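You operate a simulated robot arm through the tools that you are given. There is no shell and no other tool. Be economical: measure what you need, move in short steps, check, and stop when the job is done.

The job below is to be done with a simulated two-armed robot. You get a single attempt, and the scene is never put back.

## Task
Pick up the beaker from the wooden table with one hand, pass it to the other hand and put it on the top of the blue pad. Set down upright: beaker.

Only the result counts: the job must be done as asked and must still hold three seconds after the hand-in. Knocking over, shifting, dropping, spilling or breaking anything else fails it.

## Robot
Two 6-joint arms with two-finger parallel grippers on one trunk, on a base that drives. Base frame: it is fixed to the floor where the robot stands at the start and does not move with it; the origin is under the middle of the robot, x ahead of it, y to its left, z up; the surface under the hand at the start is at about z = 80. Units: cm, degrees, N and s.
The left shoulder is at the start at [-10.2, 17.7, 75.8], the right one opposite. With the tool pointing down near the work surface each hand reaches from about 10 to 70 cm from the robot's upright axis, wherever it stands, measured 20 degrees to its own side. Places, roughly: top of the blue pad (21x20 cm) [252, -200, 78]. Payload 1.57 kg a hand.
The TCP of each hand is the grasp point between the finger pads, 3 cm short of the fingertips. In the tool frame z runs along the fingers and y along their closing line. The gripper opens to 8 cm. The fingers are 1.7 cm wide and 1.2 cm thick; the gripper's body (4 by 8.2 cm) begins 8 cm behind the TCP.
Orientation is told as [roll, pitch, yaw] about the base's x, y, z axes, in that order, counted from this pose: with the fingers straight down and closing along the base's y, the tool's x points along the base's -x, its y along +y and its z along -z.

## Interface
- The arms move only by the tool arm_command. It takes "left_targets", "right_targets" or both (then of equal length, played together; a hand with none holds still); each is a list of rows, each a list of 3 entries, a list of its own where there are three numbers: the shift along the tool's x, y, z in cm, then the turn, a rotation vector about the tool's x, y, z in degrees, then the opening, from 0 (shut) to 1 (fully open). In form: [[[tx, ty, tz], [rx, ry, rz], hand], ...]. A call has 1 to 10 rows; each row shifts and turns the commanded pose from where the row before left it, along the tool's axes as they then stand. A row lasts 0.2 s, in which the tool goes at most 5 cm and 8.6 degrees; a call with a longer step from one row to the next is refused whole, and so is a gripper value outside its range. A pose out of reach is approached as far as the arm can. The call stops where the force on the tool passes 40 N (or 10 N more than at its start, if that is more) or the arm is blocked; 0.2 s more then pass. The fingers move at their own pace (about 7.2 cm/s each) and stop on an object; they squeeze with about 22 N. The grip force told is the motor's: it shows also when the fingers shut on nothing. Time passes only in rows, and 0.2 s behind the last, so rows that do not move let the fingers close. It gives the time, the measured TCP pose, the force on the tool (base axes), the opening and the grip force at its end, in the units of the frame above (readings bear some noise), with the torque about the TCP (base axes, N m) and any sound that the robot's microphone picked up.
- Cameras (640 x 400 px; columns grow to the right, rows downward): "scene" is now at [3.59, 2.41, 147.67]; the picture's right is [0.29, -0.96, 0.00], its down [-0.73, -0.22, -0.64] and it looks along [0.61, 0.19, -0.77] (base axes); focal length 256 px, centre (320, 200). "left" rides on the left gripper at [7.2, 0.7, -12.2] in its tool frame; the picture's right is [-0.09, 1.00, 0.00], its down [-0.84, -0.08, -0.54] and it looks along [-0.54, -0.05, 0.84] (tool axes); focal length 238 px, centre (320, 200). "right" rides on the right gripper at [7.2, -0.7, -12.2] in its tool frame; the picture's right is [0.09, 1.00, 0.00], its down [-0.84, 0.08, -0.54] and it looks along [-0.54, 0.05, 0.84] (tool axes); focal length 238 px, centre (320, 200). There is no depth. A picture from a camera that has moved, and an enlarged one, comes with that camera's place and axes in the base frame and with its lens.
- snapshot(camera): a new picture of that camera. It takes no simulated time.
- slide_trunk(by): slides the trunk up (or, below 0, down) by that many cm; the arms and the scene camera ride with it, the base frame stays. It gives what a move gives, with no picture.
- steer(legs): drives the robot by 1 to 6 legs, each [ahead, left, turn to the left] in cm, cm and degrees, along the robot's own axes; the way and the turn of a leg run together, so that a leg with both is an arc; at most 150 cm and 180 degrees a leg. The arms and the cameras ride along, it lands a little off, and it stops where it bumps. It gives what a move gives.
- head_to(pan, tilt): turns the head with the scene camera to pan (to the left, within 143 degrees either way) and tilt (down, from -29 to 69), counted from straight ahead of the robot. It gives what a move gives.
- inspect(camera, box): a new picture of the part [left, top, right, bottom] of that camera's present view, enlarged. It takes no simulated time.
- job_done(): hands the job in; it is judged then, once.

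Go step by step. Nothing tells you exact positions but the pictures and the camera data: compare them with the known pose of the tool, close in by small moves and look again before you grip or let go. The budget is 120 turns and 92 pictures, counting those below and the enlarged ones. Unless the task says otherwise, let go and move clear before handing in, and close with one line.

The tools are called after "Request:" as a command line: name --argument value ..., lists and objects as JSON in quotes. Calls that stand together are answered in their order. arm_command: Moves the arms, as the interface text tells. Its arguments: {"type":"object","properties":{"left_targets":{"type":"array","items":{"type":"array"}},"right_targets":{"type":"array","items":{"type":"array"}}},"required":[]} The other tools are called the same way: slide_trunk (by) slides the trunk up or down; steer (legs) drives the base; head_to (pan, tilt) turns the head that bears the scene camera; snapshot (camera) takes a picture; inspect (camera, box) takes an enlarged picture of a part of a camera's view; job_done () hands the job in.

At the start:

```text
time_s: 0.0
left_tool_pos: [36.54, 32.95, 100.64]
left_orientation: [0.1, 0.0, 0.0]
left_ft_force: [0.5, 0.6, 0.5]
left_wrist_torque: [-0.03, 0.0, 0.0]
left_gripper_width: 8.04
left_grip_force: 0.0
right_tool_pos: [49.74, -1.18, 100.83]
right_orientation: [-0.1, 0.0, 0.1]
right_ft_force: [-0.3, 0.1, 0.0]
right_wrist_torque: [-0.03, 0.01, 0.0]
right_gripper_width: 8.0
right_grip_force: 0.1
trunk travel left (down, up): [-20.0, 12.8]
robot x, y, heading: [-0.27, -0.62, 0.0]
head pan, tilt: [16.8, 50.1]
```

scene: 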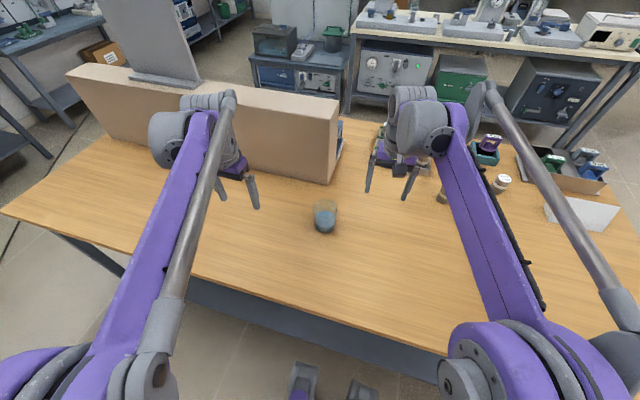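
right: 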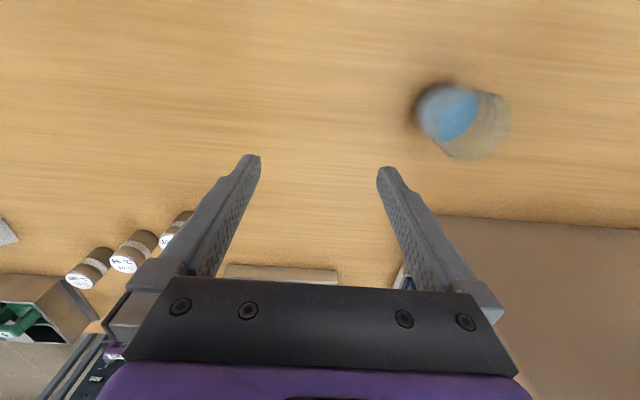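
left: 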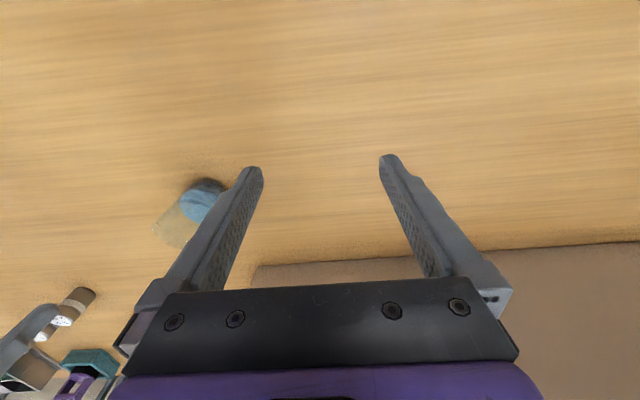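

The beaker, partly filled with blue liquid, stands near [46, 14, 80], between the two hands. I'll look closer for its size.

Request:
inspect --camera "scene" --box '[280, 175, 376, 235]'

Request:
inspect --camera "right" --box '[380, 50, 540, 150]'

Request:
head_to --pan -40 --tilt 15

Request:
snapshot --camera "scene"

```text
6.67 times, centred on (328, 205) of scene
camera zoom: at [3.59, 2.41, 147.67], right [0.29, -0.96, 0.0], down [-0.73, -0.22, -0.64], along [0.61, 0.19, -0.77], focal length 1704 px, centre (267, 167)
```

zoom: 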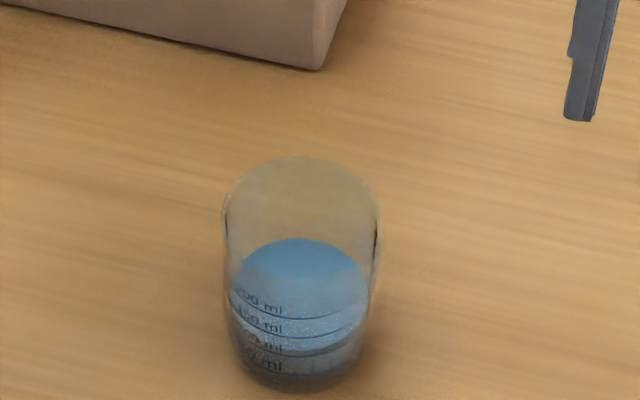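

```text
4.00 times, centred on (460, 100) of right
camera zoom: at [42.62, -1.89, 113.11], right [-0.09, 1.0, 0.0], down [0.84, 0.08, 0.54], along [0.54, 0.05, -0.84], focal length 953 px, centre (-240, 600)
```

zoom: 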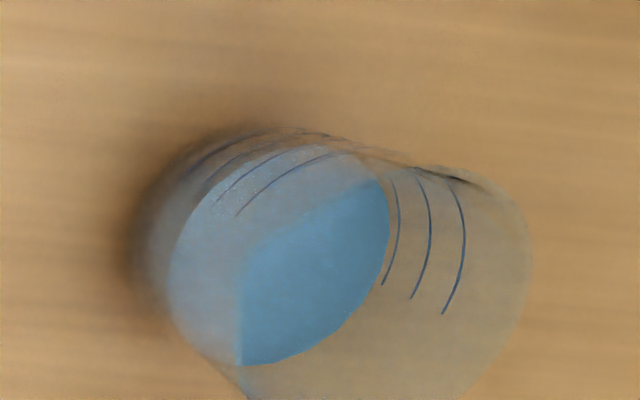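

```text
time_s: 1.3
left_tool_pos: [36.63, 32.98, 100.71]
left_orientation: [0.0, 0.0, 0.0]
left_ft_force: [-0.3, 0.2, -0.1]
left_wrist_torque: [0.02, 0.0, 0.01]
left_gripper_width: 8.01
left_grip_force: 0.0
right_tool_pos: [49.71, -1.21, 100.77]
right_orientation: [0.0, 0.1, -0.1]
right_ft_force: [0.4, -0.1, -0.5]
right_wrist_torque: [0.01, -0.01, -0.03]
right_gripper_width: 8.01
right_grip_force: 0.1
trunk travel left (down, up): [-20.0, 12.8]
robot x, y, heading: [0.08, -0.09, 0.0]
head pan, tilt: [-40.0, 15.0]
```

```text
86 pictures are left
camera scene: at [3.39, -5.82, 153.05], right [-0.64, -0.77, 0.0], down [-0.2, 0.17, -0.97], along [0.74, -0.62, -0.26], focal length 256 px, centre (320, 200)
```

scene: 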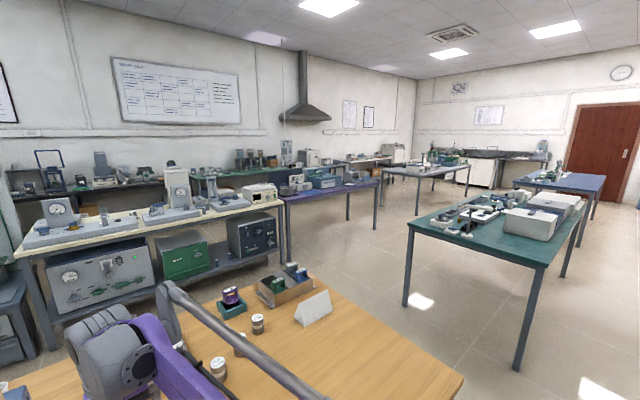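

The beaker is about 6.5 cm wide and 10 cm tall. I'll zoom in toward the pad, to the right front at about pixel (312, 190), to plan the drive and the setdown.

Request:
inspect --camera "scene" --box '[264, 155, 376, 225]'

Request:
head_to --pan -15 --tilt 45

Request:
snapshot --camera "scene"

Request:
head_to --pan -75 --tilt 40

Request:
snapshot --camera "scene"

```text
5.71 times, centred on (320, 190) of scene
camera zoom: at [3.39, -5.82, 153.05], right [-0.64, -0.77, 0.0], down [-0.2, 0.17, -0.97], along [0.74, -0.62, -0.26], focal length 1461 px, centre (320, 257)
```

zoom: 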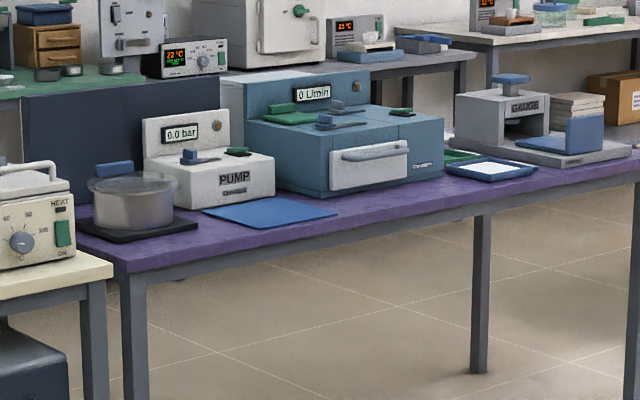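

```text
time_s: 2.2
left_tool_pos: [36.62, 32.93, 100.79]
left_orientation: [0.0, 0.1, 0.0]
left_ft_force: [-0.7, 0.5, 0.6]
left_wrist_torque: [0.0, 0.02, 0.01]
left_gripper_width: 7.99
left_grip_force: 0.0
right_tool_pos: [49.74, -1.27, 100.79]
right_orientation: [0.1, 0.0, -0.1]
right_ft_force: [-0.2, -0.2, 0.0]
right_wrist_torque: [0.01, 0.01, -0.03]
right_gripper_width: 7.99
right_grip_force: 0.1
trunk travel left (down, up): [-20.0, 12.8]
robot x, y, heading: [-0.16, -0.05, 0.0]
head pan, tilt: [-15.0, 45.0]
```

```text
84 pictures are left
camera scene: at [4.08, -1.93, 148.37], right [-0.26, -0.97, 0.0], down [-0.68, 0.18, -0.71], along [0.68, -0.18, -0.71], focal length 256 px, centre (320, 200)
```

scene: 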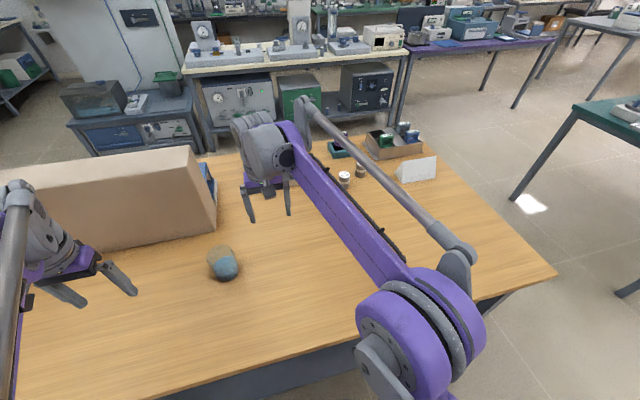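

```text
time_s: 3.5
left_tool_pos: [36.5, 32.89, 100.65]
left_orientation: [0.1, 0.1, 0.0]
left_ft_force: [0.0, 0.4, -0.3]
left_wrist_torque: [0.0, 0.02, 0.05]
left_gripper_width: 7.99
left_grip_force: 0.1
right_tool_pos: [49.64, -1.22, 100.71]
right_orientation: [0.0, 0.0, 0.1]
right_ft_force: [0.0, -0.6, -0.4]
right_wrist_torque: [0.0, -0.05, -0.04]
right_gripper_width: 8.0
right_grip_force: 0.2
trunk travel left (down, up): [-20.0, 12.8]
robot x, y, heading: [-0.17, -0.41, -0.2]
head pan, tilt: [-75.0, 40.0]
```

```text
83 pictures are left
camera scene: at [-1.57, -8.03, 149.09], right [-0.97, -0.26, 0.0], down [-0.17, 0.62, -0.77], along [0.2, -0.74, -0.64], focal length 256 px, centre (320, 200)
```

scene: 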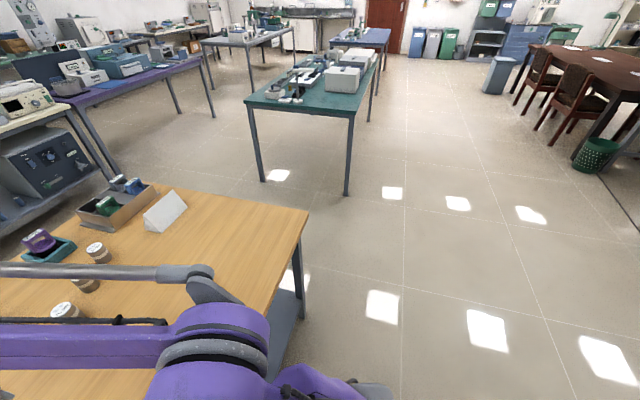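

The blue pad lies on the purple table in front of the PUMP box, with clear table to its right, so the right hand should do the setdown. The left hand will lift the beaker from above. I'll yaw the left wrist first and move the right hand aside.

Request:
arm_command --left_targets '[[[0, 0, 0], [0, 0, 8.5], 1], [[0, 0, 0], [0, 0, 8.5], 1], [[0, 0, 0], [0, 0, 8.5], 1], [[0, 0, 0], [0, 0, 8.5], 1], [[0, 0, 0], [0, 0, 8.5], 1], [[0, 0, 0], [0, 0, 8.5], 1], [[0, 0, 0], [0, 0, 8.5], 1], [[0, 0, 0], [0, 0, 8.5], 1], [[0, 0, 0], [0, 0, 8.5], 1], [[0, 0, 0], [0, 0, 8.5], 1]]' --right_targets '[[[0.5, -2.2, 0], [0, 0, 0], 1], [[0.5, -2.2, 0], [0, 0, 0], 1], [[0.5, -2.2, 0], [0, 0, 0], 1], [[0.5, -2.2, 0], [0, 0, 0], 1], [[0.5, -2.2, 0], [0, 0, 0], 1], [[0.5, -2.2, 0], [0, 0, 0], 1], [[0.5, -2.2, 0], [0, 0, 0], 1], [[0.5, -2.2, 0], [0, 0, 0], 1], [[0.5, -2.2, 0], [0, 0, 0], 1], [[0.5, -2.2, 0], [0, 0, 0], 1]]'

Request:
head_to --pan 15 --tilt 50

Request:
snapshot --camera "scene"

Request:
snapshot --camera "left"

```text
time_s: 5.7
left_tool_pos: [36.41, 32.86, 100.75]
left_orientation: [0.1, -0.1, -85.0]
left_ft_force: [-1.2, -0.3, -0.3]
left_wrist_torque: [0.0, 0.0, -0.02]
left_gripper_width: 7.99
left_grip_force: 0.0
right_tool_pos: [44.41, -23.3, 100.68]
right_orientation: [0.0, 0.0, 0.0]
right_ft_force: [-0.2, -1.0, -0.1]
right_wrist_torque: [-0.03, 0.02, 0.03]
right_gripper_width: 8.01
right_grip_force: 0.1
trunk travel left (down, up): [-20.0, 12.8]
robot x, y, heading: [0.16, -0.06, 0.1]
head pan, tilt: [-75.0, 40.0]
```

```text
time_s: 7.4
left_tool_pos: [36.42, 33.08, 100.68]
left_orientation: [0.0, 0.0, -84.9]
left_ft_force: [0.2, 0.0, 0.3]
left_wrist_torque: [0.01, 0.03, 0.01]
left_gripper_width: 7.99
left_grip_force: 0.0
right_tool_pos: [44.36, -23.24, 100.73]
right_orientation: [-0.1, 0.0, 0.0]
right_ft_force: [0.0, 0.2, 0.2]
right_wrist_torque: [0.0, -0.02, 0.03]
right_gripper_width: 8.0
right_grip_force: 0.2
trunk travel left (down, up): [-20.0, 12.8]
robot x, y, heading: [0.75, 0.18, -0.2]
head pan, tilt: [15.0, 50.0]
```

```text
82 pictures are left
camera scene: at [3.67, 2.17, 147.68], right [0.26, -0.97, 0.0], down [-0.74, -0.2, -0.64], along [0.62, 0.17, -0.77], focal length 256 px, centre (320, 200)
```

scene: 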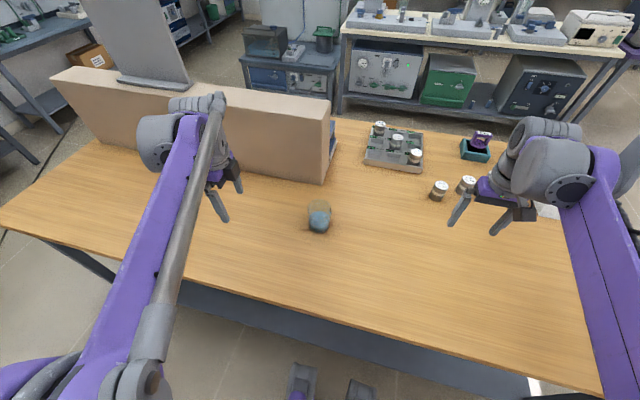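

```text
81 pictures are left
camera left: at [36.53, 40.28, 112.84], right [1.0, 0.0, 0.0], down [0.0, -0.84, 0.54], along [0.0, -0.54, -0.84], focal length 238 px, centre (320, 200)
```

left: 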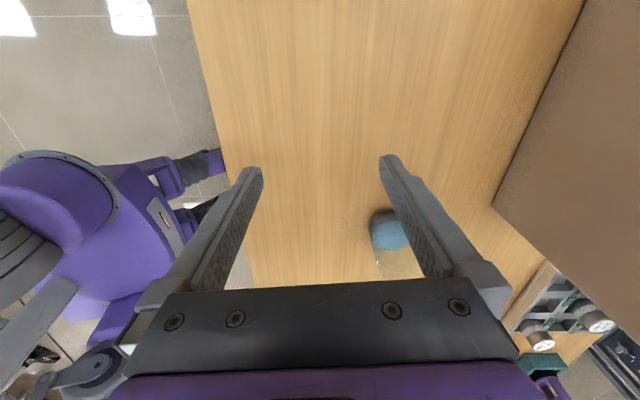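

Left yaw works. I'll finish the turn and bring the left hand above the beaker at about [47, 14].

Request:
arm_command --left_targets '[[[0, 0, 0], [0, 0, 5], 1], [[-3.8, 2.1, 0], [0, 0, 0], 1], [[-3.8, 2.1, 0], [0, 0, 0], 1], [[-3.8, 2.1, 0], [0, 0, 0], 1], [[-3.8, 2.1, 0], [0, 0, 0], 1], [[-3.8, 2.1, 0], [0, 0, 0], 1]]'

Request:
snapshot --camera "left"

Request:
inspect --camera "scene" --box '[240, 130, 400, 230]'

```text
time_s: 8.8
left_tool_pos: [46.96, 14.08, 100.8]
left_orientation: [0.0, 0.1, -90.1]
left_ft_force: [0.4, -1.2, -0.2]
left_wrist_torque: [0.02, 0.02, 0.01]
left_gripper_width: 8.01
left_grip_force: 0.0
right_tool_pos: [44.61, -23.35, 100.71]
right_orientation: [0.0, 0.0, -0.1]
right_ft_force: [1.2, -0.1, 0.5]
right_wrist_torque: [0.01, 0.04, 0.02]
right_gripper_width: 8.02
right_grip_force: 0.1
trunk travel left (down, up): [-20.0, 12.8]
robot x, y, heading: [-0.28, 0.31, -0.1]
head pan, tilt: [15.0, 50.0]
```

```text
80 pictures are left
camera left: at [47.56, 21.31, 112.96], right [1.0, -0.09, 0.0], down [-0.08, -0.84, 0.54], along [-0.05, -0.54, -0.84], focal length 238 px, centre (320, 200)
```

left: 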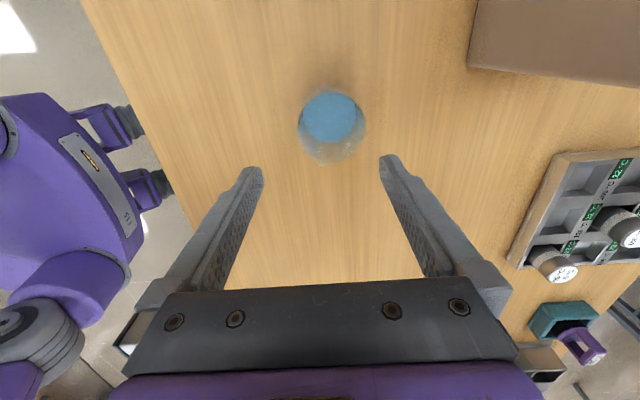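

```text
4.00 times, centred on (320, 180) of scene
camera zoom: at [3.75, 2.09, 147.68], right [0.26, -0.97, 0.0], down [-0.74, -0.2, -0.64], along [0.62, 0.17, -0.77], focal length 1023 px, centre (320, 280)
```

zoom: 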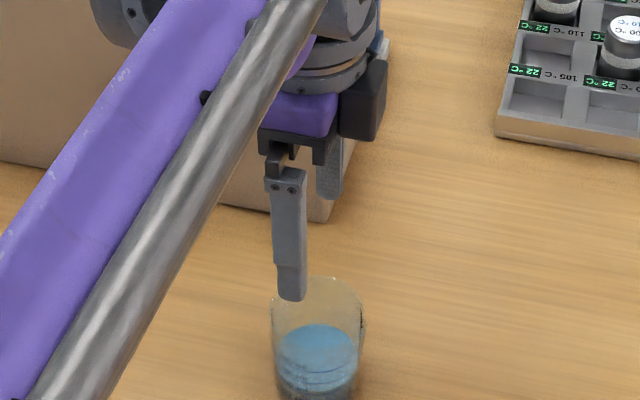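

The hand is roughly above the beaker. I'll zoom for a precise fit.

Request:
inspect --camera "left" --box '[256, 70, 416, 170]'

Request:
inspect --camera "right" --box '[440, 0, 640, 125]'

```text
4.00 times, centred on (336, 120) of left
camera zoom: at [47.56, 21.31, 112.96], right [1.0, -0.09, 0.0], down [-0.08, -0.84, 0.54], along [-0.05, -0.54, -0.84], focal length 953 px, centre (256, 520)
```

zoom: 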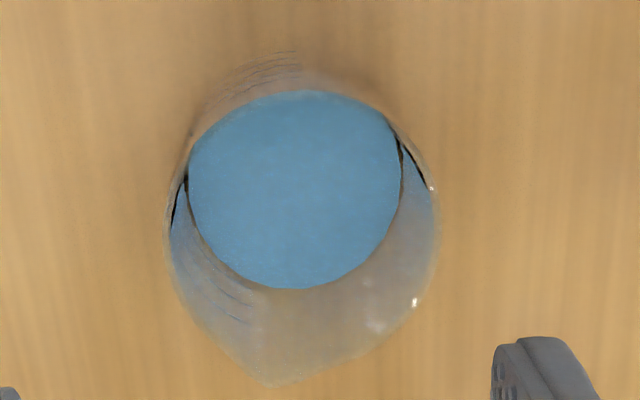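

```text
3.20 times, centred on (540, 62) of right
camera zoom: at [37.44, -23.95, 112.96], right [-0.09, 1.0, 0.0], down [0.84, 0.08, 0.54], along [0.54, 0.05, -0.84], focal length 763 px, centre (-384, 640)
```

zoom: 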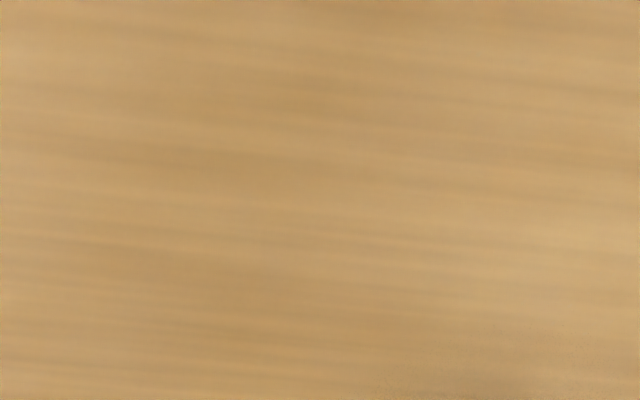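

The wrist view puts the beaker's centre near [48.1, 14.8], with a rim of about 6.6 cm. I'll centre over it and go down partway.

Request:
arm_command --left_targets '[[[0.7, 1.1, 0], [0, 0, 0], 1], [[0, 0, 2.5], [0, 0, 0], 1], [[0, 0, 2.5], [0, 0, 0], 1]]'

Request:
inspect --camera "left" --box '[200, 40, 440, 190]'

Request:
inspect --camera "scene" --box '[270, 170, 366, 230]'

```text
time_s: 9.6
left_tool_pos: [47.76, 14.65, 95.83]
left_orientation: [0.0, 0.0, -90.0]
left_ft_force: [-0.4, -1.0, 0.1]
left_wrist_torque: [-0.01, 0.02, 0.03]
left_gripper_width: 7.99
left_grip_force: 0.1
right_tool_pos: [44.45, -23.27, 100.66]
right_orientation: [-0.1, 0.0, 0.0]
right_ft_force: [-0.5, 0.0, 0.4]
right_wrist_torque: [0.01, 0.01, -0.04]
right_gripper_width: 7.99
right_grip_force: 0.1
trunk travel left (down, up): [-20.0, 12.8]
robot x, y, heading: [-0.2, 0.07, 0.0]
head pan, tilt: [15.0, 50.0]
```

```text
2.67 times, centred on (320, 115) of left
camera zoom: at [48.48, 21.92, 107.91], right [1.0, -0.09, 0.0], down [-0.08, -0.84, 0.54], along [-0.05, -0.54, -0.84], focal length 636 px, centre (320, 427)
```

zoom: 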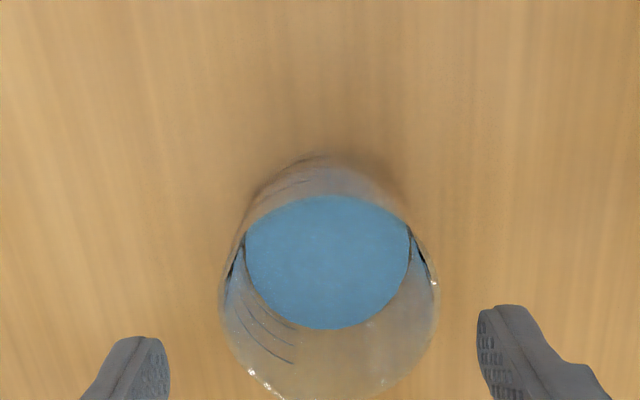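

```text
6.67 times, centred on (318, 200) of scene
camera zoom: at [3.7, 2.18, 147.68], right [0.26, -0.97, 0.0], down [-0.74, -0.2, -0.64], along [0.62, 0.17, -0.77], focal length 1704 px, centre (333, 200)
```

zoom: 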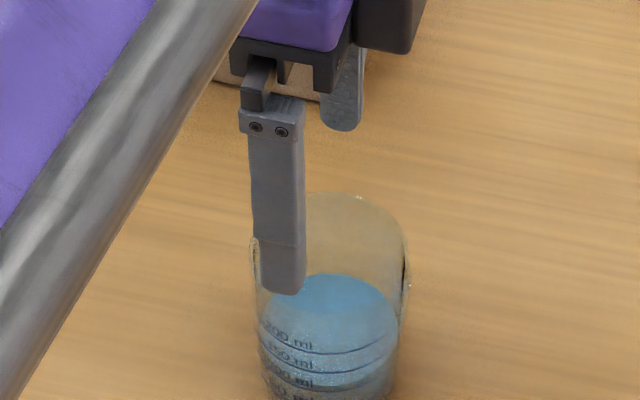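

Aligned apart from about 0.3 cm in x. I'll shift, go down so the tips sit about 4 cm below the rim, and check before closing.

Request:
arm_command --left_targets '[[[0.1, 0.3, 0], [0, 0, 0], 1], [[0, 0, 2.5], [0, 0, 0], 1], [[0, 0, 2.5], [0, 0, 0], 1], [[0, 0, 2.3], [0, 0, 0], 1]]'

Request:
inspect --camera "left" --box '[160, 60, 480, 260]'

Request:
inspect --camera "scene" --box '[270, 180, 366, 240]'

```text
time_s: 10.6
left_tool_pos: [48.4, 14.91, 88.23]
left_orientation: [0.0, -0.1, -89.9]
left_ft_force: [-1.3, -0.1, 0.0]
left_wrist_torque: [0.04, -0.02, 0.02]
left_gripper_width: 8.0
left_grip_force: 0.0
right_tool_pos: [44.48, -23.22, 100.56]
right_orientation: [0.0, -0.1, 0.0]
right_ft_force: [0.3, -0.4, 0.8]
right_wrist_torque: [-0.01, -0.01, 0.02]
right_gripper_width: 8.0
right_grip_force: 0.0
trunk travel left (down, up): [-20.0, 12.8]
robot x, y, heading: [-0.21, -0.09, -0.2]
head pan, tilt: [15.0, 50.0]
```

```text
2.00 times, centred on (320, 160) of left
camera zoom: at [49.07, 22.05, 100.42], right [1.0, -0.09, 0.0], down [-0.08, -0.84, 0.54], along [-0.05, -0.54, -0.84], focal length 477 px, centre (320, 280)
```

zoom: 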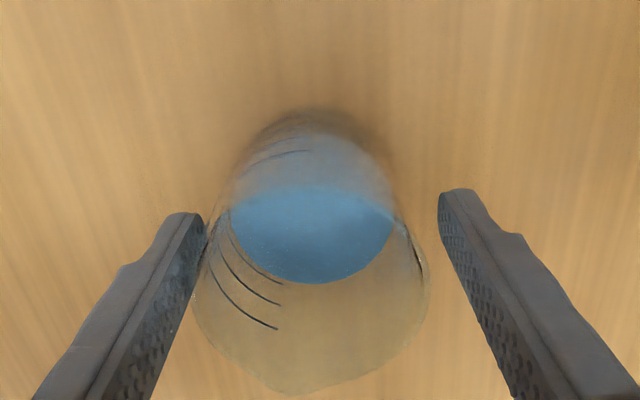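

```text
6.67 times, centred on (318, 210) of scene
camera zoom: at [3.69, 2.17, 147.68], right [0.26, -0.97, 0.0], down [-0.74, -0.2, -0.64], along [0.62, 0.17, -0.77], focal length 1704 px, centre (333, 133)
```

zoom: 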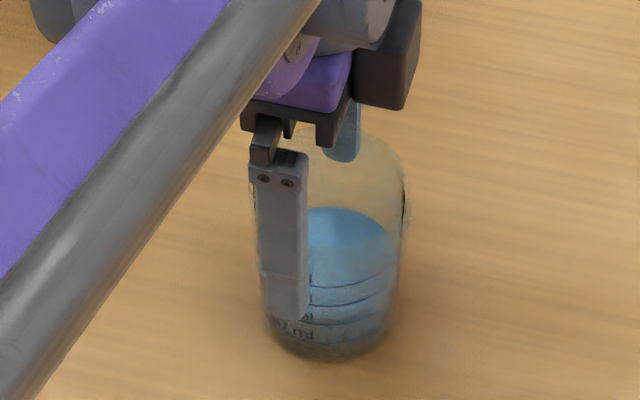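

The beaker sits about 0.2 cm toward -x of centre, and its rim is at z≈89.5. I'll correct, rise slightly and close the left gripper.

Request:
arm_command --left_targets '[[[0, -0.2, -0.5], [0, 0, 0], 1], [[0, 0, 0], [0, 0, 0], 1], [[0, 0, 0], [0, 0, 0], 0.75], [[0, 0, 0], [0, 0, 0], 0.5], [[0, 0, 0], [0, 0, 0], 0.5], [[0, 0, 0], [0, 0, 0], 0.5]]'

Request:
inspect --camera "left" --box '[160, 60, 480, 260]'

```text
time_s: 12.0
left_tool_pos: [48.29, 14.77, 88.85]
left_orientation: [0.0, 0.0, -90.0]
left_ft_force: [-0.4, 0.5, -0.4]
left_wrist_torque: [-0.02, -0.07, 0.0]
left_gripper_width: 6.84
left_grip_force: 22.1
right_tool_pos: [44.46, -23.15, 100.62]
right_orientation: [0.0, 0.0, 0.0]
right_ft_force: [0.7, -0.8, 0.3]
right_wrist_torque: [-0.03, -0.05, -0.01]
right_gripper_width: 8.01
right_grip_force: 0.0
trunk travel left (down, up): [-20.0, 12.8]
robot x, y, heading: [0.03, -0.18, 0.3]
head pan, tilt: [15.0, 50.0]
```

```text
2.00 times, centred on (320, 160) of left
camera zoom: at [48.84, 22.02, 100.94], right [1.0, -0.09, 0.0], down [-0.08, -0.84, 0.54], along [-0.05, -0.54, -0.84], focal length 477 px, centre (320, 280)
```

zoom: 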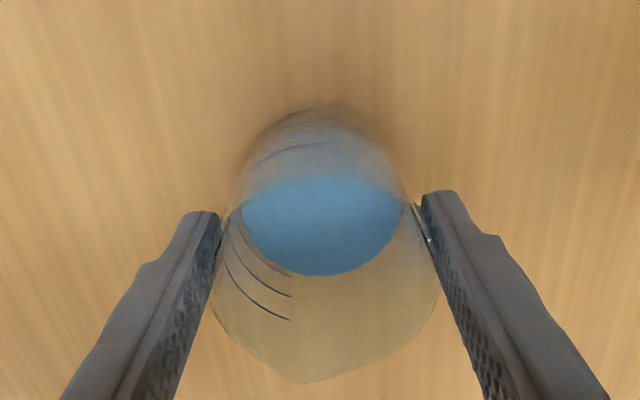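

Gripped at a width of 6.84 cm. I'll lift straight up slowly and move toward the middle.

Request:
arm_command --left_targets '[[[0, 0, -1], [0, 0, 0], 0.5], [[0, 0, -2], [0, 0, 0], 0.5], [[0, 0, -2], [0, 0, 0], 0.5], [[0, 0, -2], [0, 0, 0], 0.5], [[0, 0, -2], [0, 0, 0], 0.5], [[0, 0, -2], [0, 0, 0], 0.5], [[0, 0, -2], [0, 0, 0], 0.5], [[0, 0, -2], [0, 0, 0], 0.5], [[0, 0, -2], [0, 0, 0], 0.5], [[0, 0, -1], [0, 0, 0], 0.5]]'

Request:
snapshot --camera "left"

Request:
snapshot --camera "scene"

```text
time_s: 14.2
left_tool_pos: [48.18, 14.89, 106.96]
left_orientation: [0.0, 0.0, -89.9]
left_ft_force: [0.6, -0.6, 0.1]
left_wrist_torque: [-0.02, 0.0, 0.01]
left_gripper_width: 4.01
left_grip_force: 0.1
right_tool_pos: [44.56, -23.29, 100.74]
right_orientation: [0.1, 0.0, 0.0]
right_ft_force: [0.4, 0.0, 0.3]
right_wrist_torque: [-0.02, 0.0, 0.03]
right_gripper_width: 7.98
right_grip_force: 0.1
trunk travel left (down, up): [-20.0, 12.8]
robot x, y, heading: [-0.36, -0.29, -0.1]
head pan, tilt: [15.0, 50.0]
```

```text
71 pictures are left
camera left: at [48.84, 22.13, 119.05], right [1.0, -0.09, 0.0], down [-0.08, -0.84, 0.54], along [-0.05, -0.54, -0.84], focal length 238 px, centre (320, 200)
```

left: 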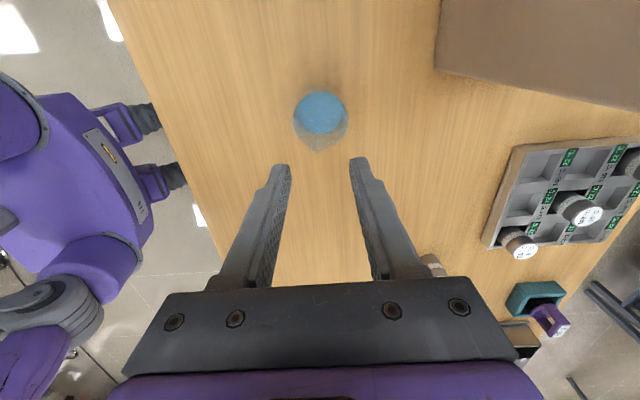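

```text
70 pictures are left
camera scene: at [3.67, 2.17, 147.68], right [0.26, -0.97, 0.0], down [-0.74, -0.2, -0.64], along [0.62, 0.17, -0.77], focal length 256 px, centre (320, 200)
```

scene: 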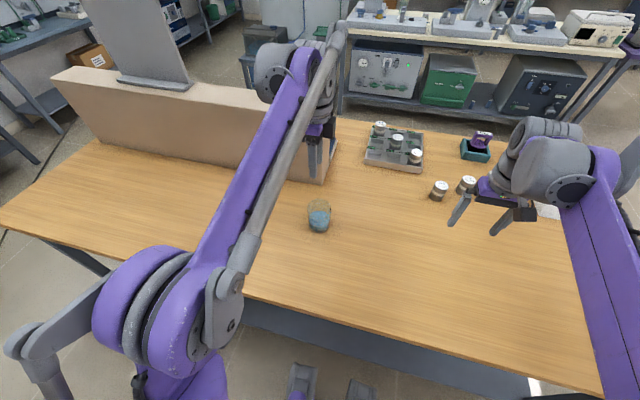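

The fingers slipped off and the beaker stayed upright on the table. I'll zoom to see its shape and position before trying again.

Request:
inspect --camera "scene" --box '[294, 190, 342, 240]'

Request:
inspect --camera "left" --box '[280, 80, 360, 160]'

```text
8.00 times, centred on (318, 215) of scene
camera zoom: at [3.67, 2.17, 147.68], right [0.26, -0.97, 0.0], down [-0.74, -0.2, -0.64], along [0.62, 0.17, -0.77], focal length 2045 px, centre (336, 80)
```

zoom: 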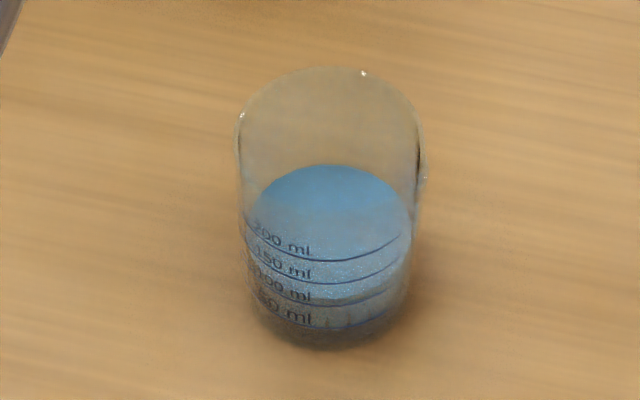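

```text
5.00 times, centred on (320, 120) of left
camera zoom: at [48.84, 22.13, 119.05], right [1.0, -0.09, 0.0], down [-0.08, -0.84, 0.54], along [-0.05, -0.54, -0.84], focal length 1192 px, centre (320, 600)
```

zoom: 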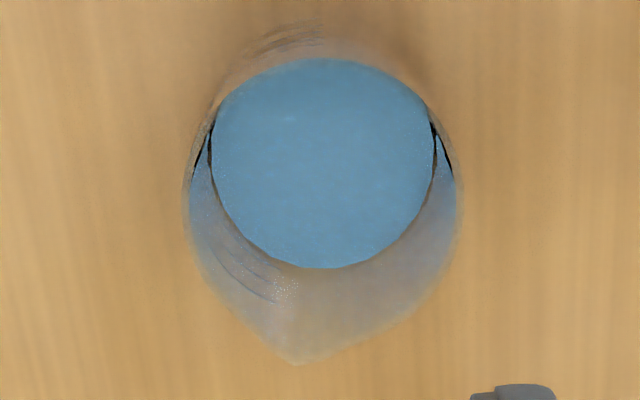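

The likely cause is that the fingers bore on the flared lip. A sideways grip on the beaker's body should hold better. I'll back the left hand off and turn both wrists to a sideways approach: left pointing -y, right pointing +y.

Request:
arm_command --left_targets '[[[4.4, 0, 0], [0, 0, 0], 1], [[4.4, 0, 0], [0, 0, 0], 1], [[4.4, 0, 0], [0, 0, 0], 1], [[4.4, 0, 0], [0, 0, 0], 1], [[4.4, -4, 0], [0, 0, 0], 1], [[0, -2, 0], [0, 0, -8.5], 1], [[0, 0, 0], [0, 0, -8.5], 1], [[0, 0, 0], [0, 0, -8.5], 1], [[0, 0, 0], [0, 0, -8.5], 1], [[0, 0, 0], [0, 0, -8.5], 1]]' --right_targets '[[[0, 0, 0], [0, 0, 8.5], 1], [[0, 0, 0], [0, 0, 8.5], 1], [[0, 0, 0], [0, 0, 8.5], 1], [[0, 0, 0], [0, 0, 8.5], 1], [[0, 0, 0], [0, 0, 8.5], 1], [[0, 0, 0], [0, 0, 8.5], 1], [[0, 0, 0], [0, 0, 8.5], 1], [[0, 0, 0], [0, 0, 8.5], 1], [[0, 0, 0], [0, 0, 8.5], 1], [[0, 0, 0], [0, 0, 8.5], 1]]'

Request:
arm_command --left_targets '[[[0, 0, 0], [0, 0, -8.5], 1], [[0, 0, 0], [0, 0, -8.5], 1], [[0, 0, 0], [0, 0, -8.5], 1], [[0, 0, 0], [0, 0, -8.5], 1], [[0, 0, 0], [0, 0, -8.5], 1], [[0, 0, 0], [0, 0, -8.5], 1], [[0, 0, 0], [0, 0, -8.5], 1], [[0, 0, 0], [0, 0, -8.5], 1], [[0, 0, 0], [0, 0, -8.5], 1], [[0, 0, 0], [0, 0, -8.5], 1]]' --right_targets '[[[0, 0, 0], [0, 0, 5], 1], [[0, -0.5, 0], [0, 0, 0], 1], [[0, -0.5, 0], [0, 0, 0], 1], [[0, 0, 0], [0, 0, 0], 1], [[0, 0, 0], [0, 0, 0], 1], [[0, 0, 0], [0, 0, 0], 1], [[0, 0, 0], [0, 0, 0], 1], [[0, 0, 0], [0, 0, 0], 1], [[0, 0, 0], [0, 0, 0], 1], [[0, 0, 0], [0, 0, 0], 1]]'

```text
refused: row 5 steps farther than a row can; nothing moved
```

```text
time_s: 16.4
left_tool_pos: [48.23, 14.8, 106.94]
left_orientation: [0.0, 0.0, -4.8]
left_ft_force: [-0.4, 0.3, -0.1]
left_wrist_torque: [-0.03, 0.01, 0.01]
left_gripper_width: 8.02
left_grip_force: 0.0
right_tool_pos: [44.54, -24.35, 100.78]
right_orientation: [0.0, 0.1, -5.1]
right_ft_force: [-0.5, 0.4, -0.8]
right_wrist_torque: [0.01, -0.02, 0.01]
right_gripper_width: 8.0
right_grip_force: 0.1
trunk travel left (down, up): [-20.0, 12.8]
robot x, y, heading: [-0.12, -0.03, -0.1]
head pan, tilt: [15.0, 50.0]
```

One call was refused, and the other ran safely above the beaker. I'll carry on with the moves in sequence.

Request:
arm_command --left_targets '[[[0.8, 4.2, 0], [0, 0, 0], 1], [[0.8, 4.2, 0], [0, 0, 0], 1], [[0.8, 4.2, 0], [0, 0, 0], 1], [[0.8, 4.2, 0], [0, 0, 0], 1], [[0.8, 4.2, 0], [0, 0, 0], 1], [[0, 0, 0], [0, 0, -8.5], 1], [[0, 0, 0], [0, 0, -8.5], 1], [[0, 0, 0], [0, 0, -8.5], 1], [[0, 0, 0], [0, 0, -8.5], 1], [[0, 0, 0], [0, 0, -8.5], 1]]' --right_targets '[[[0, 0, 0], [0, 0, 8.5], 1], [[0, 0, 0], [0, 0, 8.5], 1], [[0, 0, 0], [0, 0, 8.5], 1], [[0, 0, 0], [0, 0, 8.5], 1], [[0, 0, 0], [0, 0, 8.5], 1], [[0, 0, 0], [0, 0, 8.5], 1], [[0, 0, 0], [0, 0, 8.5], 1], [[0, 0, 0], [0, 0, 8.5], 1], [[0, 0, 0], [0, 0, 8.5], 1], [[0, 0, 0], [0, 0, 8.5], 1]]'

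```text
time_s: 18.6
left_tool_pos: [46.11, 36.07, 106.81]
left_orientation: [0.0, 0.0, 37.6]
left_ft_force: [-0.1, -0.9, 0.5]
left_wrist_torque: [0.0, 0.03, -0.01]
left_gripper_width: 8.01
left_grip_force: 0.0
right_tool_pos: [44.45, -24.38, 100.76]
right_orientation: [0.0, 0.0, -90.2]
right_ft_force: [0.4, 0.9, -0.4]
right_wrist_torque: [0.0, 0.01, -0.01]
right_gripper_width: 7.99
right_grip_force: 0.1
trunk travel left (down, up): [-20.0, 12.8]
robot x, y, heading: [0.4, 0.29, 0.1]
head pan, tilt: [15.0, 50.0]
```

Request:
arm_command --left_targets '[[[0, 0, 0], [0, 0, -8.5], 1], [[0, 0, 0], [0, 0, -8.5], 1], [[0, 0, 0], [0, 0, -8.5], 1], [[0, 0, 0], [0, 0, -8.5], 1], [[0, 0, 0], [0, 0, -8.5], 1], [[0, 0, 0], [0, 0, -8.5], 1], [[0, 0, 0], [0, 0, -1.4], 1], [[0, 0, 0], [0, 8.5, 0], 1], [[0, 0, 0], [0, 8.5, 0], 1], [[0, 0, 0], [0, 8.5, 0], 1]]' --right_targets '[[[0, 0, 0], [0, 8.5, 0], 1], [[0, 0, 0], [0, 8.5, 0], 1], [[0, 0, 0], [0, 8.5, 0], 1], [[0, 0, 0], [0, 8.5, 0], 1], [[0, 0, 0], [0, 8.5, 0], 1], [[0, 0, 0], [0, 8.5, 0], 1], [[0, 0, 0], [0, 8.5, 0], 1], [[0, 0, 0], [0, 0, 0], 1], [[0, 0, 0], [0, 0, 0], 1], [[0, 0, 0], [0, 0, 0], 1]]'

Request:
snapshot --camera "scene"

Request:
snapshot --camera "left"

```text
time_s: 20.8
left_tool_pos: [45.92, 35.93, 106.89]
left_orientation: [0.0, 25.6, 89.8]
left_ft_force: [0.7, -0.2, 0.2]
left_wrist_torque: [-0.05, 0.02, 0.01]
left_gripper_width: 8.01
left_grip_force: 0.1
right_tool_pos: [44.59, -24.09, 100.82]
right_orientation: [0.1, 59.5, -89.9]
right_ft_force: [-0.4, -0.2, 0.3]
right_wrist_torque: [-0.03, 0.02, 0.01]
right_gripper_width: 8.0
right_grip_force: 0.1
trunk travel left (down, up): [-20.0, 12.8]
robot x, y, heading: [0.07, 0.12, 0.1]
head pan, tilt: [15.0, 50.0]
```

```text
67 pictures are left
camera scene: at [3.68, 2.26, 147.68], right [0.26, -0.97, 0.0], down [-0.74, -0.2, -0.64], along [0.62, 0.17, -0.77], focal length 256 px, centre (320, 200)
```

scene: 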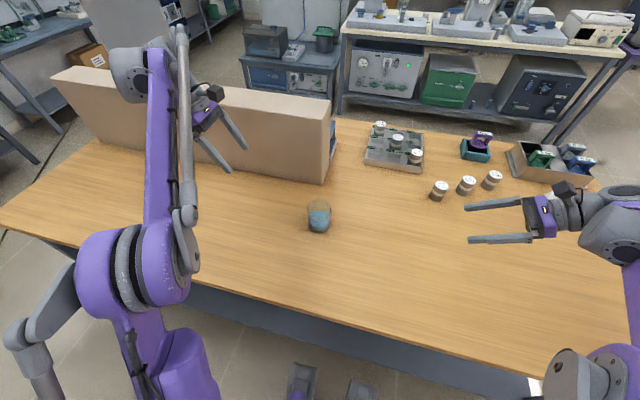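

```text
66 pictures are left
camera left: at [45.43, 34.83, 120.98], right [-1.0, 0.08, -0.04], down [0.08, 0.99, 0.13], along [0.05, 0.12, -0.99], focal length 238 px, centre (320, 200)
```

left: 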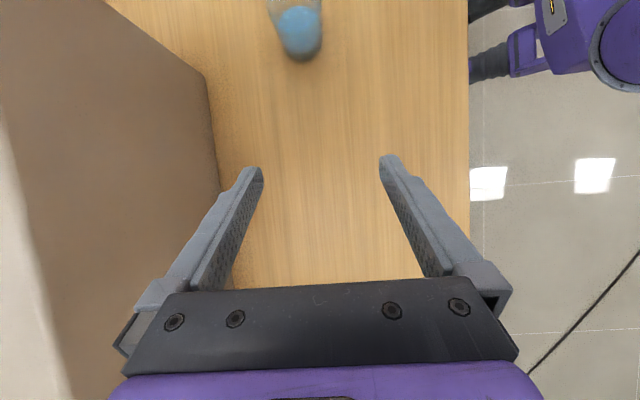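

Both sideways postures are reachable. I'll tilt the left hand to about 77° and bring it down to just beside the beaker.

Request:
arm_command --left_targets '[[[0, 0, 0], [0, 8.5, 0], 1], [[0, 0, 0], [0, 8.5, 0], 1], [[0, 0, 0], [0, 8.5, 0], 1], [[0, 0, 0], [0, 8.5, 0], 1], [[0, 0, 0], [0, 8.5, 0], 1], [[0, 0, 0], [0, 8.5, 0], 1], [[-3, -0.5, 2.5], [0, 0, 0], 1], [[-3, -0.5, 2.5], [0, 0, 0], 1], [[-3, -0.5, 2.5], [0, 0, 0], 1], [[-3, -0.5, 2.5], [0, 0, 0], 1]]'

Request:
snapshot --camera "left"

Request:
snapshot --camera "scene"

```text
time_s: 23.0
left_tool_pos: [53.8, 20.33, 91.71]
left_orientation: [0.1, 76.5, 90.1]
left_ft_force: [-0.6, 0.4, -0.3]
left_wrist_torque: [0.01, -0.02, 0.02]
left_gripper_width: 8.0
left_grip_force: 0.0
left hand out of reach, approached as far as the arm can: row 4, 5, 6
right_tool_pos: [44.54, -24.15, 100.67]
right_orientation: [0.2, 59.4, -90.0]
right_ft_force: [0.0, -0.1, -0.2]
right_wrist_torque: [-0.02, 0.0, -0.02]
right_gripper_width: 7.99
right_grip_force: 0.2
trunk travel left (down, up): [-20.0, 12.8]
robot x, y, heading: [-0.0, 0.14, -0.1]
head pan, tilt: [15.0, 50.0]
```

```text
65 pictures are left
camera left: at [53.18, 30.51, 101.55], right [-1.0, 0.02, -0.09], down [0.08, 0.72, -0.69], along [0.05, -0.69, -0.72], focal length 238 px, centre (320, 200)
```

left: 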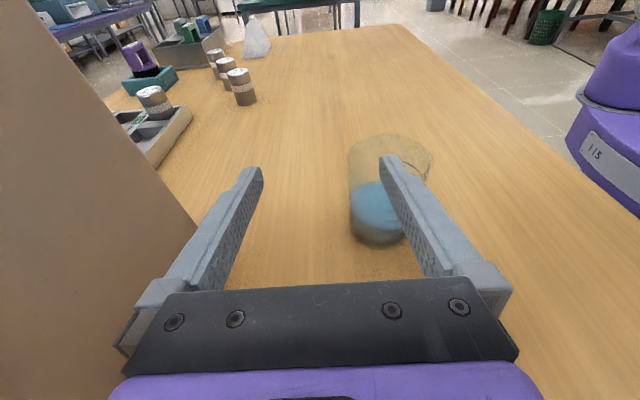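

```text
64 pictures are left
camera scene: at [3.71, 2.16, 147.68], right [0.26, -0.97, 0.0], down [-0.74, -0.2, -0.64], along [0.62, 0.17, -0.77], focal length 256 px, centre (320, 200)
```

scene: 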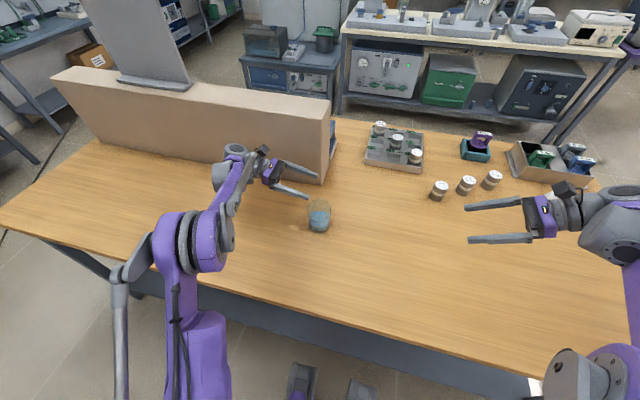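

The left hand landed off target, at [53.8, 20.3, 91.7], because it ran near its reach limit. I'll back out first, then line up in x.

Request:
arm_command --left_targets '[[[0.5, 0, -3], [0, 0, 0], 1], [[0, 0, -3], [0, 0, 0], 1], [[0, 2, 0], [0, 0, 0], 1], [[0, 2, 0], [0, 0, 0], 1], [[0, 1.7, 0], [0, 0, 0], 1]]'

Request:
snapshot --camera "left"

```text
time_s: 24.2
left_tool_pos: [48.37, 25.41, 93.98]
left_orientation: [-0.3, 76.3, 89.9]
left_ft_force: [-0.8, -0.3, -0.1]
left_wrist_torque: [-0.01, 0.03, 0.02]
left_gripper_width: 7.98
left_grip_force: 0.0
left hand out of reach, approached as far as the arm can: row 5
right_tool_pos: [44.65, -24.08, 100.74]
right_orientation: [0.1, 59.6, -89.9]
right_ft_force: [-0.1, -0.1, -0.3]
right_wrist_torque: [-0.01, -0.02, -0.03]
right_gripper_width: 8.0
right_grip_force: 0.0
trunk travel left (down, up): [-20.0, 12.8]
robot x, y, heading: [-0.09, 0.0, 0.2]
head pan, tilt: [15.0, 50.0]
```

```text
63 pictures are left
camera left: at [47.63, 35.67, 103.7], right [-1.0, 0.02, -0.09], down [0.07, 0.73, -0.68], along [0.06, -0.69, -0.72], focal length 238 px, centre (320, 200)
```

left: 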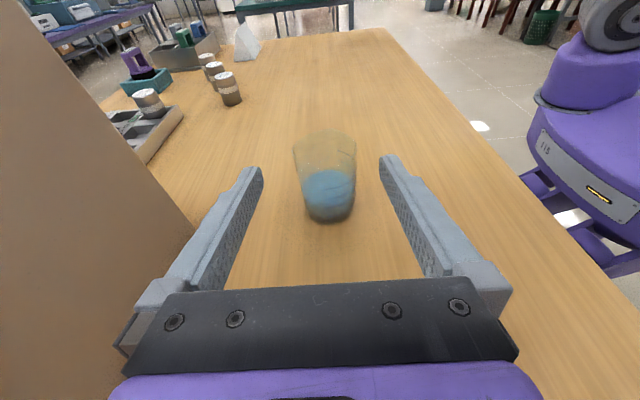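

The beaker is nearly centred between the fingers. I'll lower the hand to grip height and check again before going in.

Request:
arm_command --left_targets '[[[-2.3, 0, 1], [0, 0, 0], 1], [[-2.3, 0, 1], [0, 0, 0], 1], [[0, 0, 0], [0, 0, 0], 1]]'

Request:
snapshot --camera "left"

Request:
inspect --camera "scene" --box '[240, 150, 368, 230]'

```text
time_s: 25.0
left_tool_pos: [48.47, 24.64, 88.93]
left_orientation: [0.0, 76.4, 89.9]
left_ft_force: [0.1, -0.2, 0.3]
left_wrist_torque: [0.01, -0.01, -0.02]
left_gripper_width: 8.01
left_grip_force: 0.1
right_tool_pos: [44.44, -24.0, 100.87]
right_orientation: [0.1, 59.5, -90.0]
right_ft_force: [0.6, 0.2, -0.4]
right_wrist_torque: [0.0, -0.02, -0.01]
right_gripper_width: 8.0
right_grip_force: 0.0
trunk travel left (down, up): [-20.0, 12.8]
robot x, y, heading: [0.22, -0.06, 0.0]
head pan, tilt: [15.0, 50.0]
```

```text
62 pictures are left
camera left: at [47.86, 34.81, 98.61], right [-1.0, 0.02, -0.09], down [0.08, 0.72, -0.69], along [0.05, -0.69, -0.72], focal length 238 px, centre (320, 200)
```

left: 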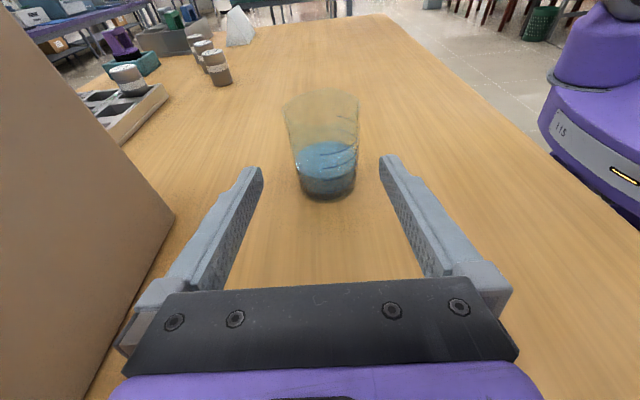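

```text
5.00 times, centred on (304, 190) of scene
camera zoom: at [3.65, 2.17, 147.68], right [0.26, -0.97, 0.0], down [-0.74, -0.2, -0.64], along [0.62, 0.17, -0.77], focal length 1278 px, centre (400, 250)
```

zoom: 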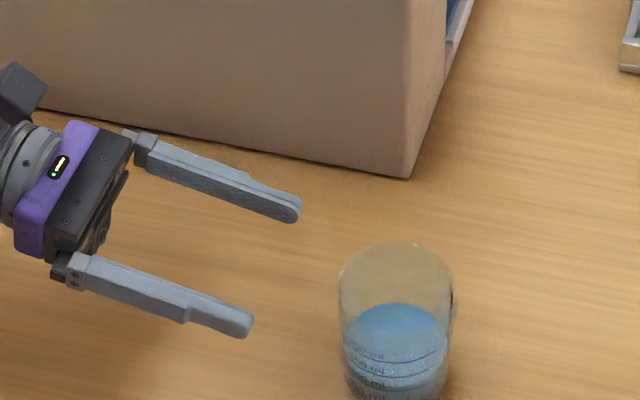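

The height looks right, and the beaker is about 0.35 cm to the right in the picture, toward -x. I'll correct and advance halfway.

Request:
arm_command --left_targets '[[[0, 0.35, 0], [0, 0, 0], 1], [[0, 0, 2], [0, 0, 0], 1], [[0, 0, 2], [0, 0, 0], 1], [[0, 0, 0], [0, 0, 0], 1]]'

Request:
inspect --camera "left" --box '[200, 100, 440, 250]'

Request:
inspect --camera "scene" --box '[256, 175, 352, 235]'

```text
time_s: 26.0
left_tool_pos: [48.15, 20.91, 87.68]
left_orientation: [-0.1, 76.5, 89.9]
left_ft_force: [0.4, 0.7, -0.5]
left_wrist_torque: [0.02, 0.03, 0.0]
left_gripper_width: 7.99
left_grip_force: 0.1
right_tool_pos: [44.61, -24.13, 100.89]
right_orientation: [0.1, 59.6, -89.8]
right_ft_force: [0.0, -0.5, 0.8]
right_wrist_torque: [-0.01, -0.01, 0.01]
right_gripper_width: 8.0
right_grip_force: 0.0
trunk travel left (down, up): [-20.0, 12.8]
robot x, y, heading: [-0.15, -0.04, 0.2]
head pan, tilt: [15.0, 50.0]
```

```text
2.67 times, centred on (320, 175) of left
camera zoom: at [47.56, 31.01, 97.51], right [-1.0, 0.02, -0.09], down [0.08, 0.72, -0.69], along [0.05, -0.69, -0.72], focal length 636 px, centre (320, 267)
```

zoom: 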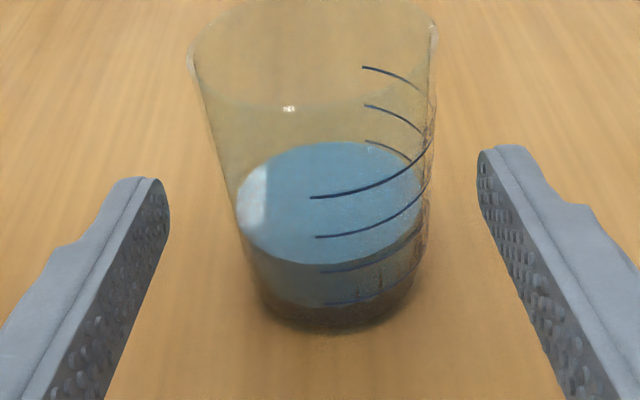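

```text
6.67 times, centred on (304, 205) of scene
camera zoom: at [3.66, 2.19, 147.68], right [0.26, -0.97, 0.0], down [-0.74, -0.2, -0.64], along [0.62, 0.17, -0.77], focal length 1704 px, centre (427, 167)
```

zoom: 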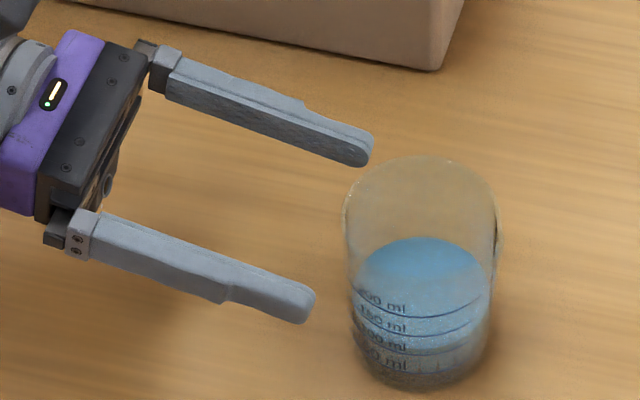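

Nearly centred. I'll correct by 0.2 cm, advance around the beaker and check before closing.

Request:
arm_command --left_targets '[[[0, 0.2, 0], [0, 0, 0], 1], [[0, 0, 1.6], [0, 0, 0], 1], [[0, 0, 1.6], [0, 0, 0], 1], [[0, 0, 1.6], [0, 0, 0], 1], [[0, 0, 0], [0, 0, 0], 1]]'

Request:
inspect --camera "left" --box '[200, 100, 440, 250]'

Request:
inspect --camera "scene" --box '[256, 175, 352, 235]'

```text
time_s: 27.2
left_tool_pos: [47.99, 16.12, 86.8]
left_orientation: [0.0, 76.6, 89.9]
left_ft_force: [0.2, -0.2, -0.1]
left_wrist_torque: [0.01, -0.02, 0.01]
left_gripper_width: 8.0
left_grip_force: 0.0
right_tool_pos: [44.6, -24.14, 100.82]
right_orientation: [0.1, 59.5, -89.9]
right_ft_force: [-1.0, 0.2, -0.4]
right_wrist_torque: [0.0, 0.02, 0.02]
right_gripper_width: 8.01
right_grip_force: 0.1
trunk travel left (down, up): [-20.0, 12.8]
robot x, y, heading: [-0.34, -0.09, -0.1]
head pan, tilt: [15.0, 50.0]
```

```text
2.67 times, centred on (320, 175) of left
camera zoom: at [47.28, 26.3, 96.48], right [-1.0, 0.02, -0.09], down [0.08, 0.72, -0.69], along [0.05, -0.69, -0.72], focal length 636 px, centre (320, 267)
```

zoom: 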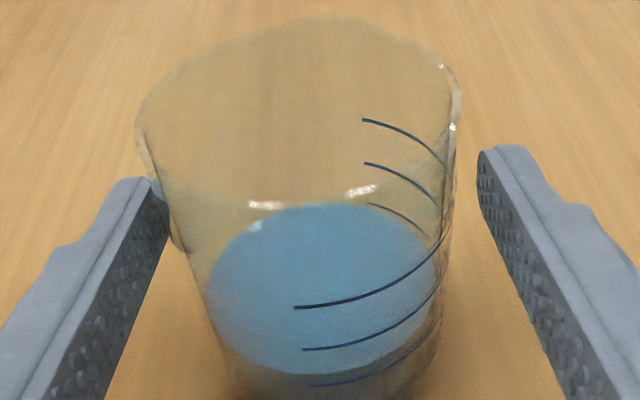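

```text
6.67 times, centred on (304, 205) of scene
camera zoom: at [3.66, 2.19, 147.68], right [0.26, -0.97, 0.0], down [-0.74, -0.2, -0.64], along [0.62, 0.17, -0.77], focal length 1704 px, centre (427, 167)
```

zoom: 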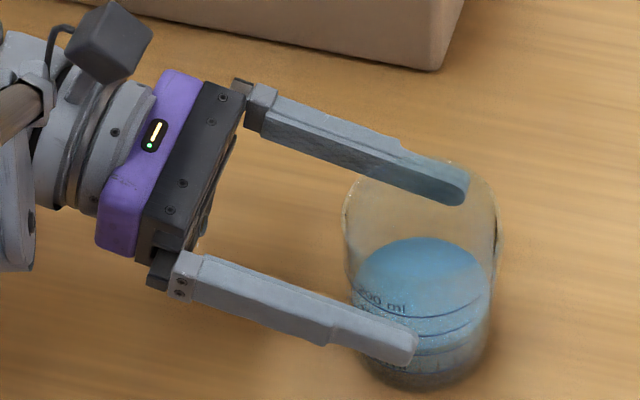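

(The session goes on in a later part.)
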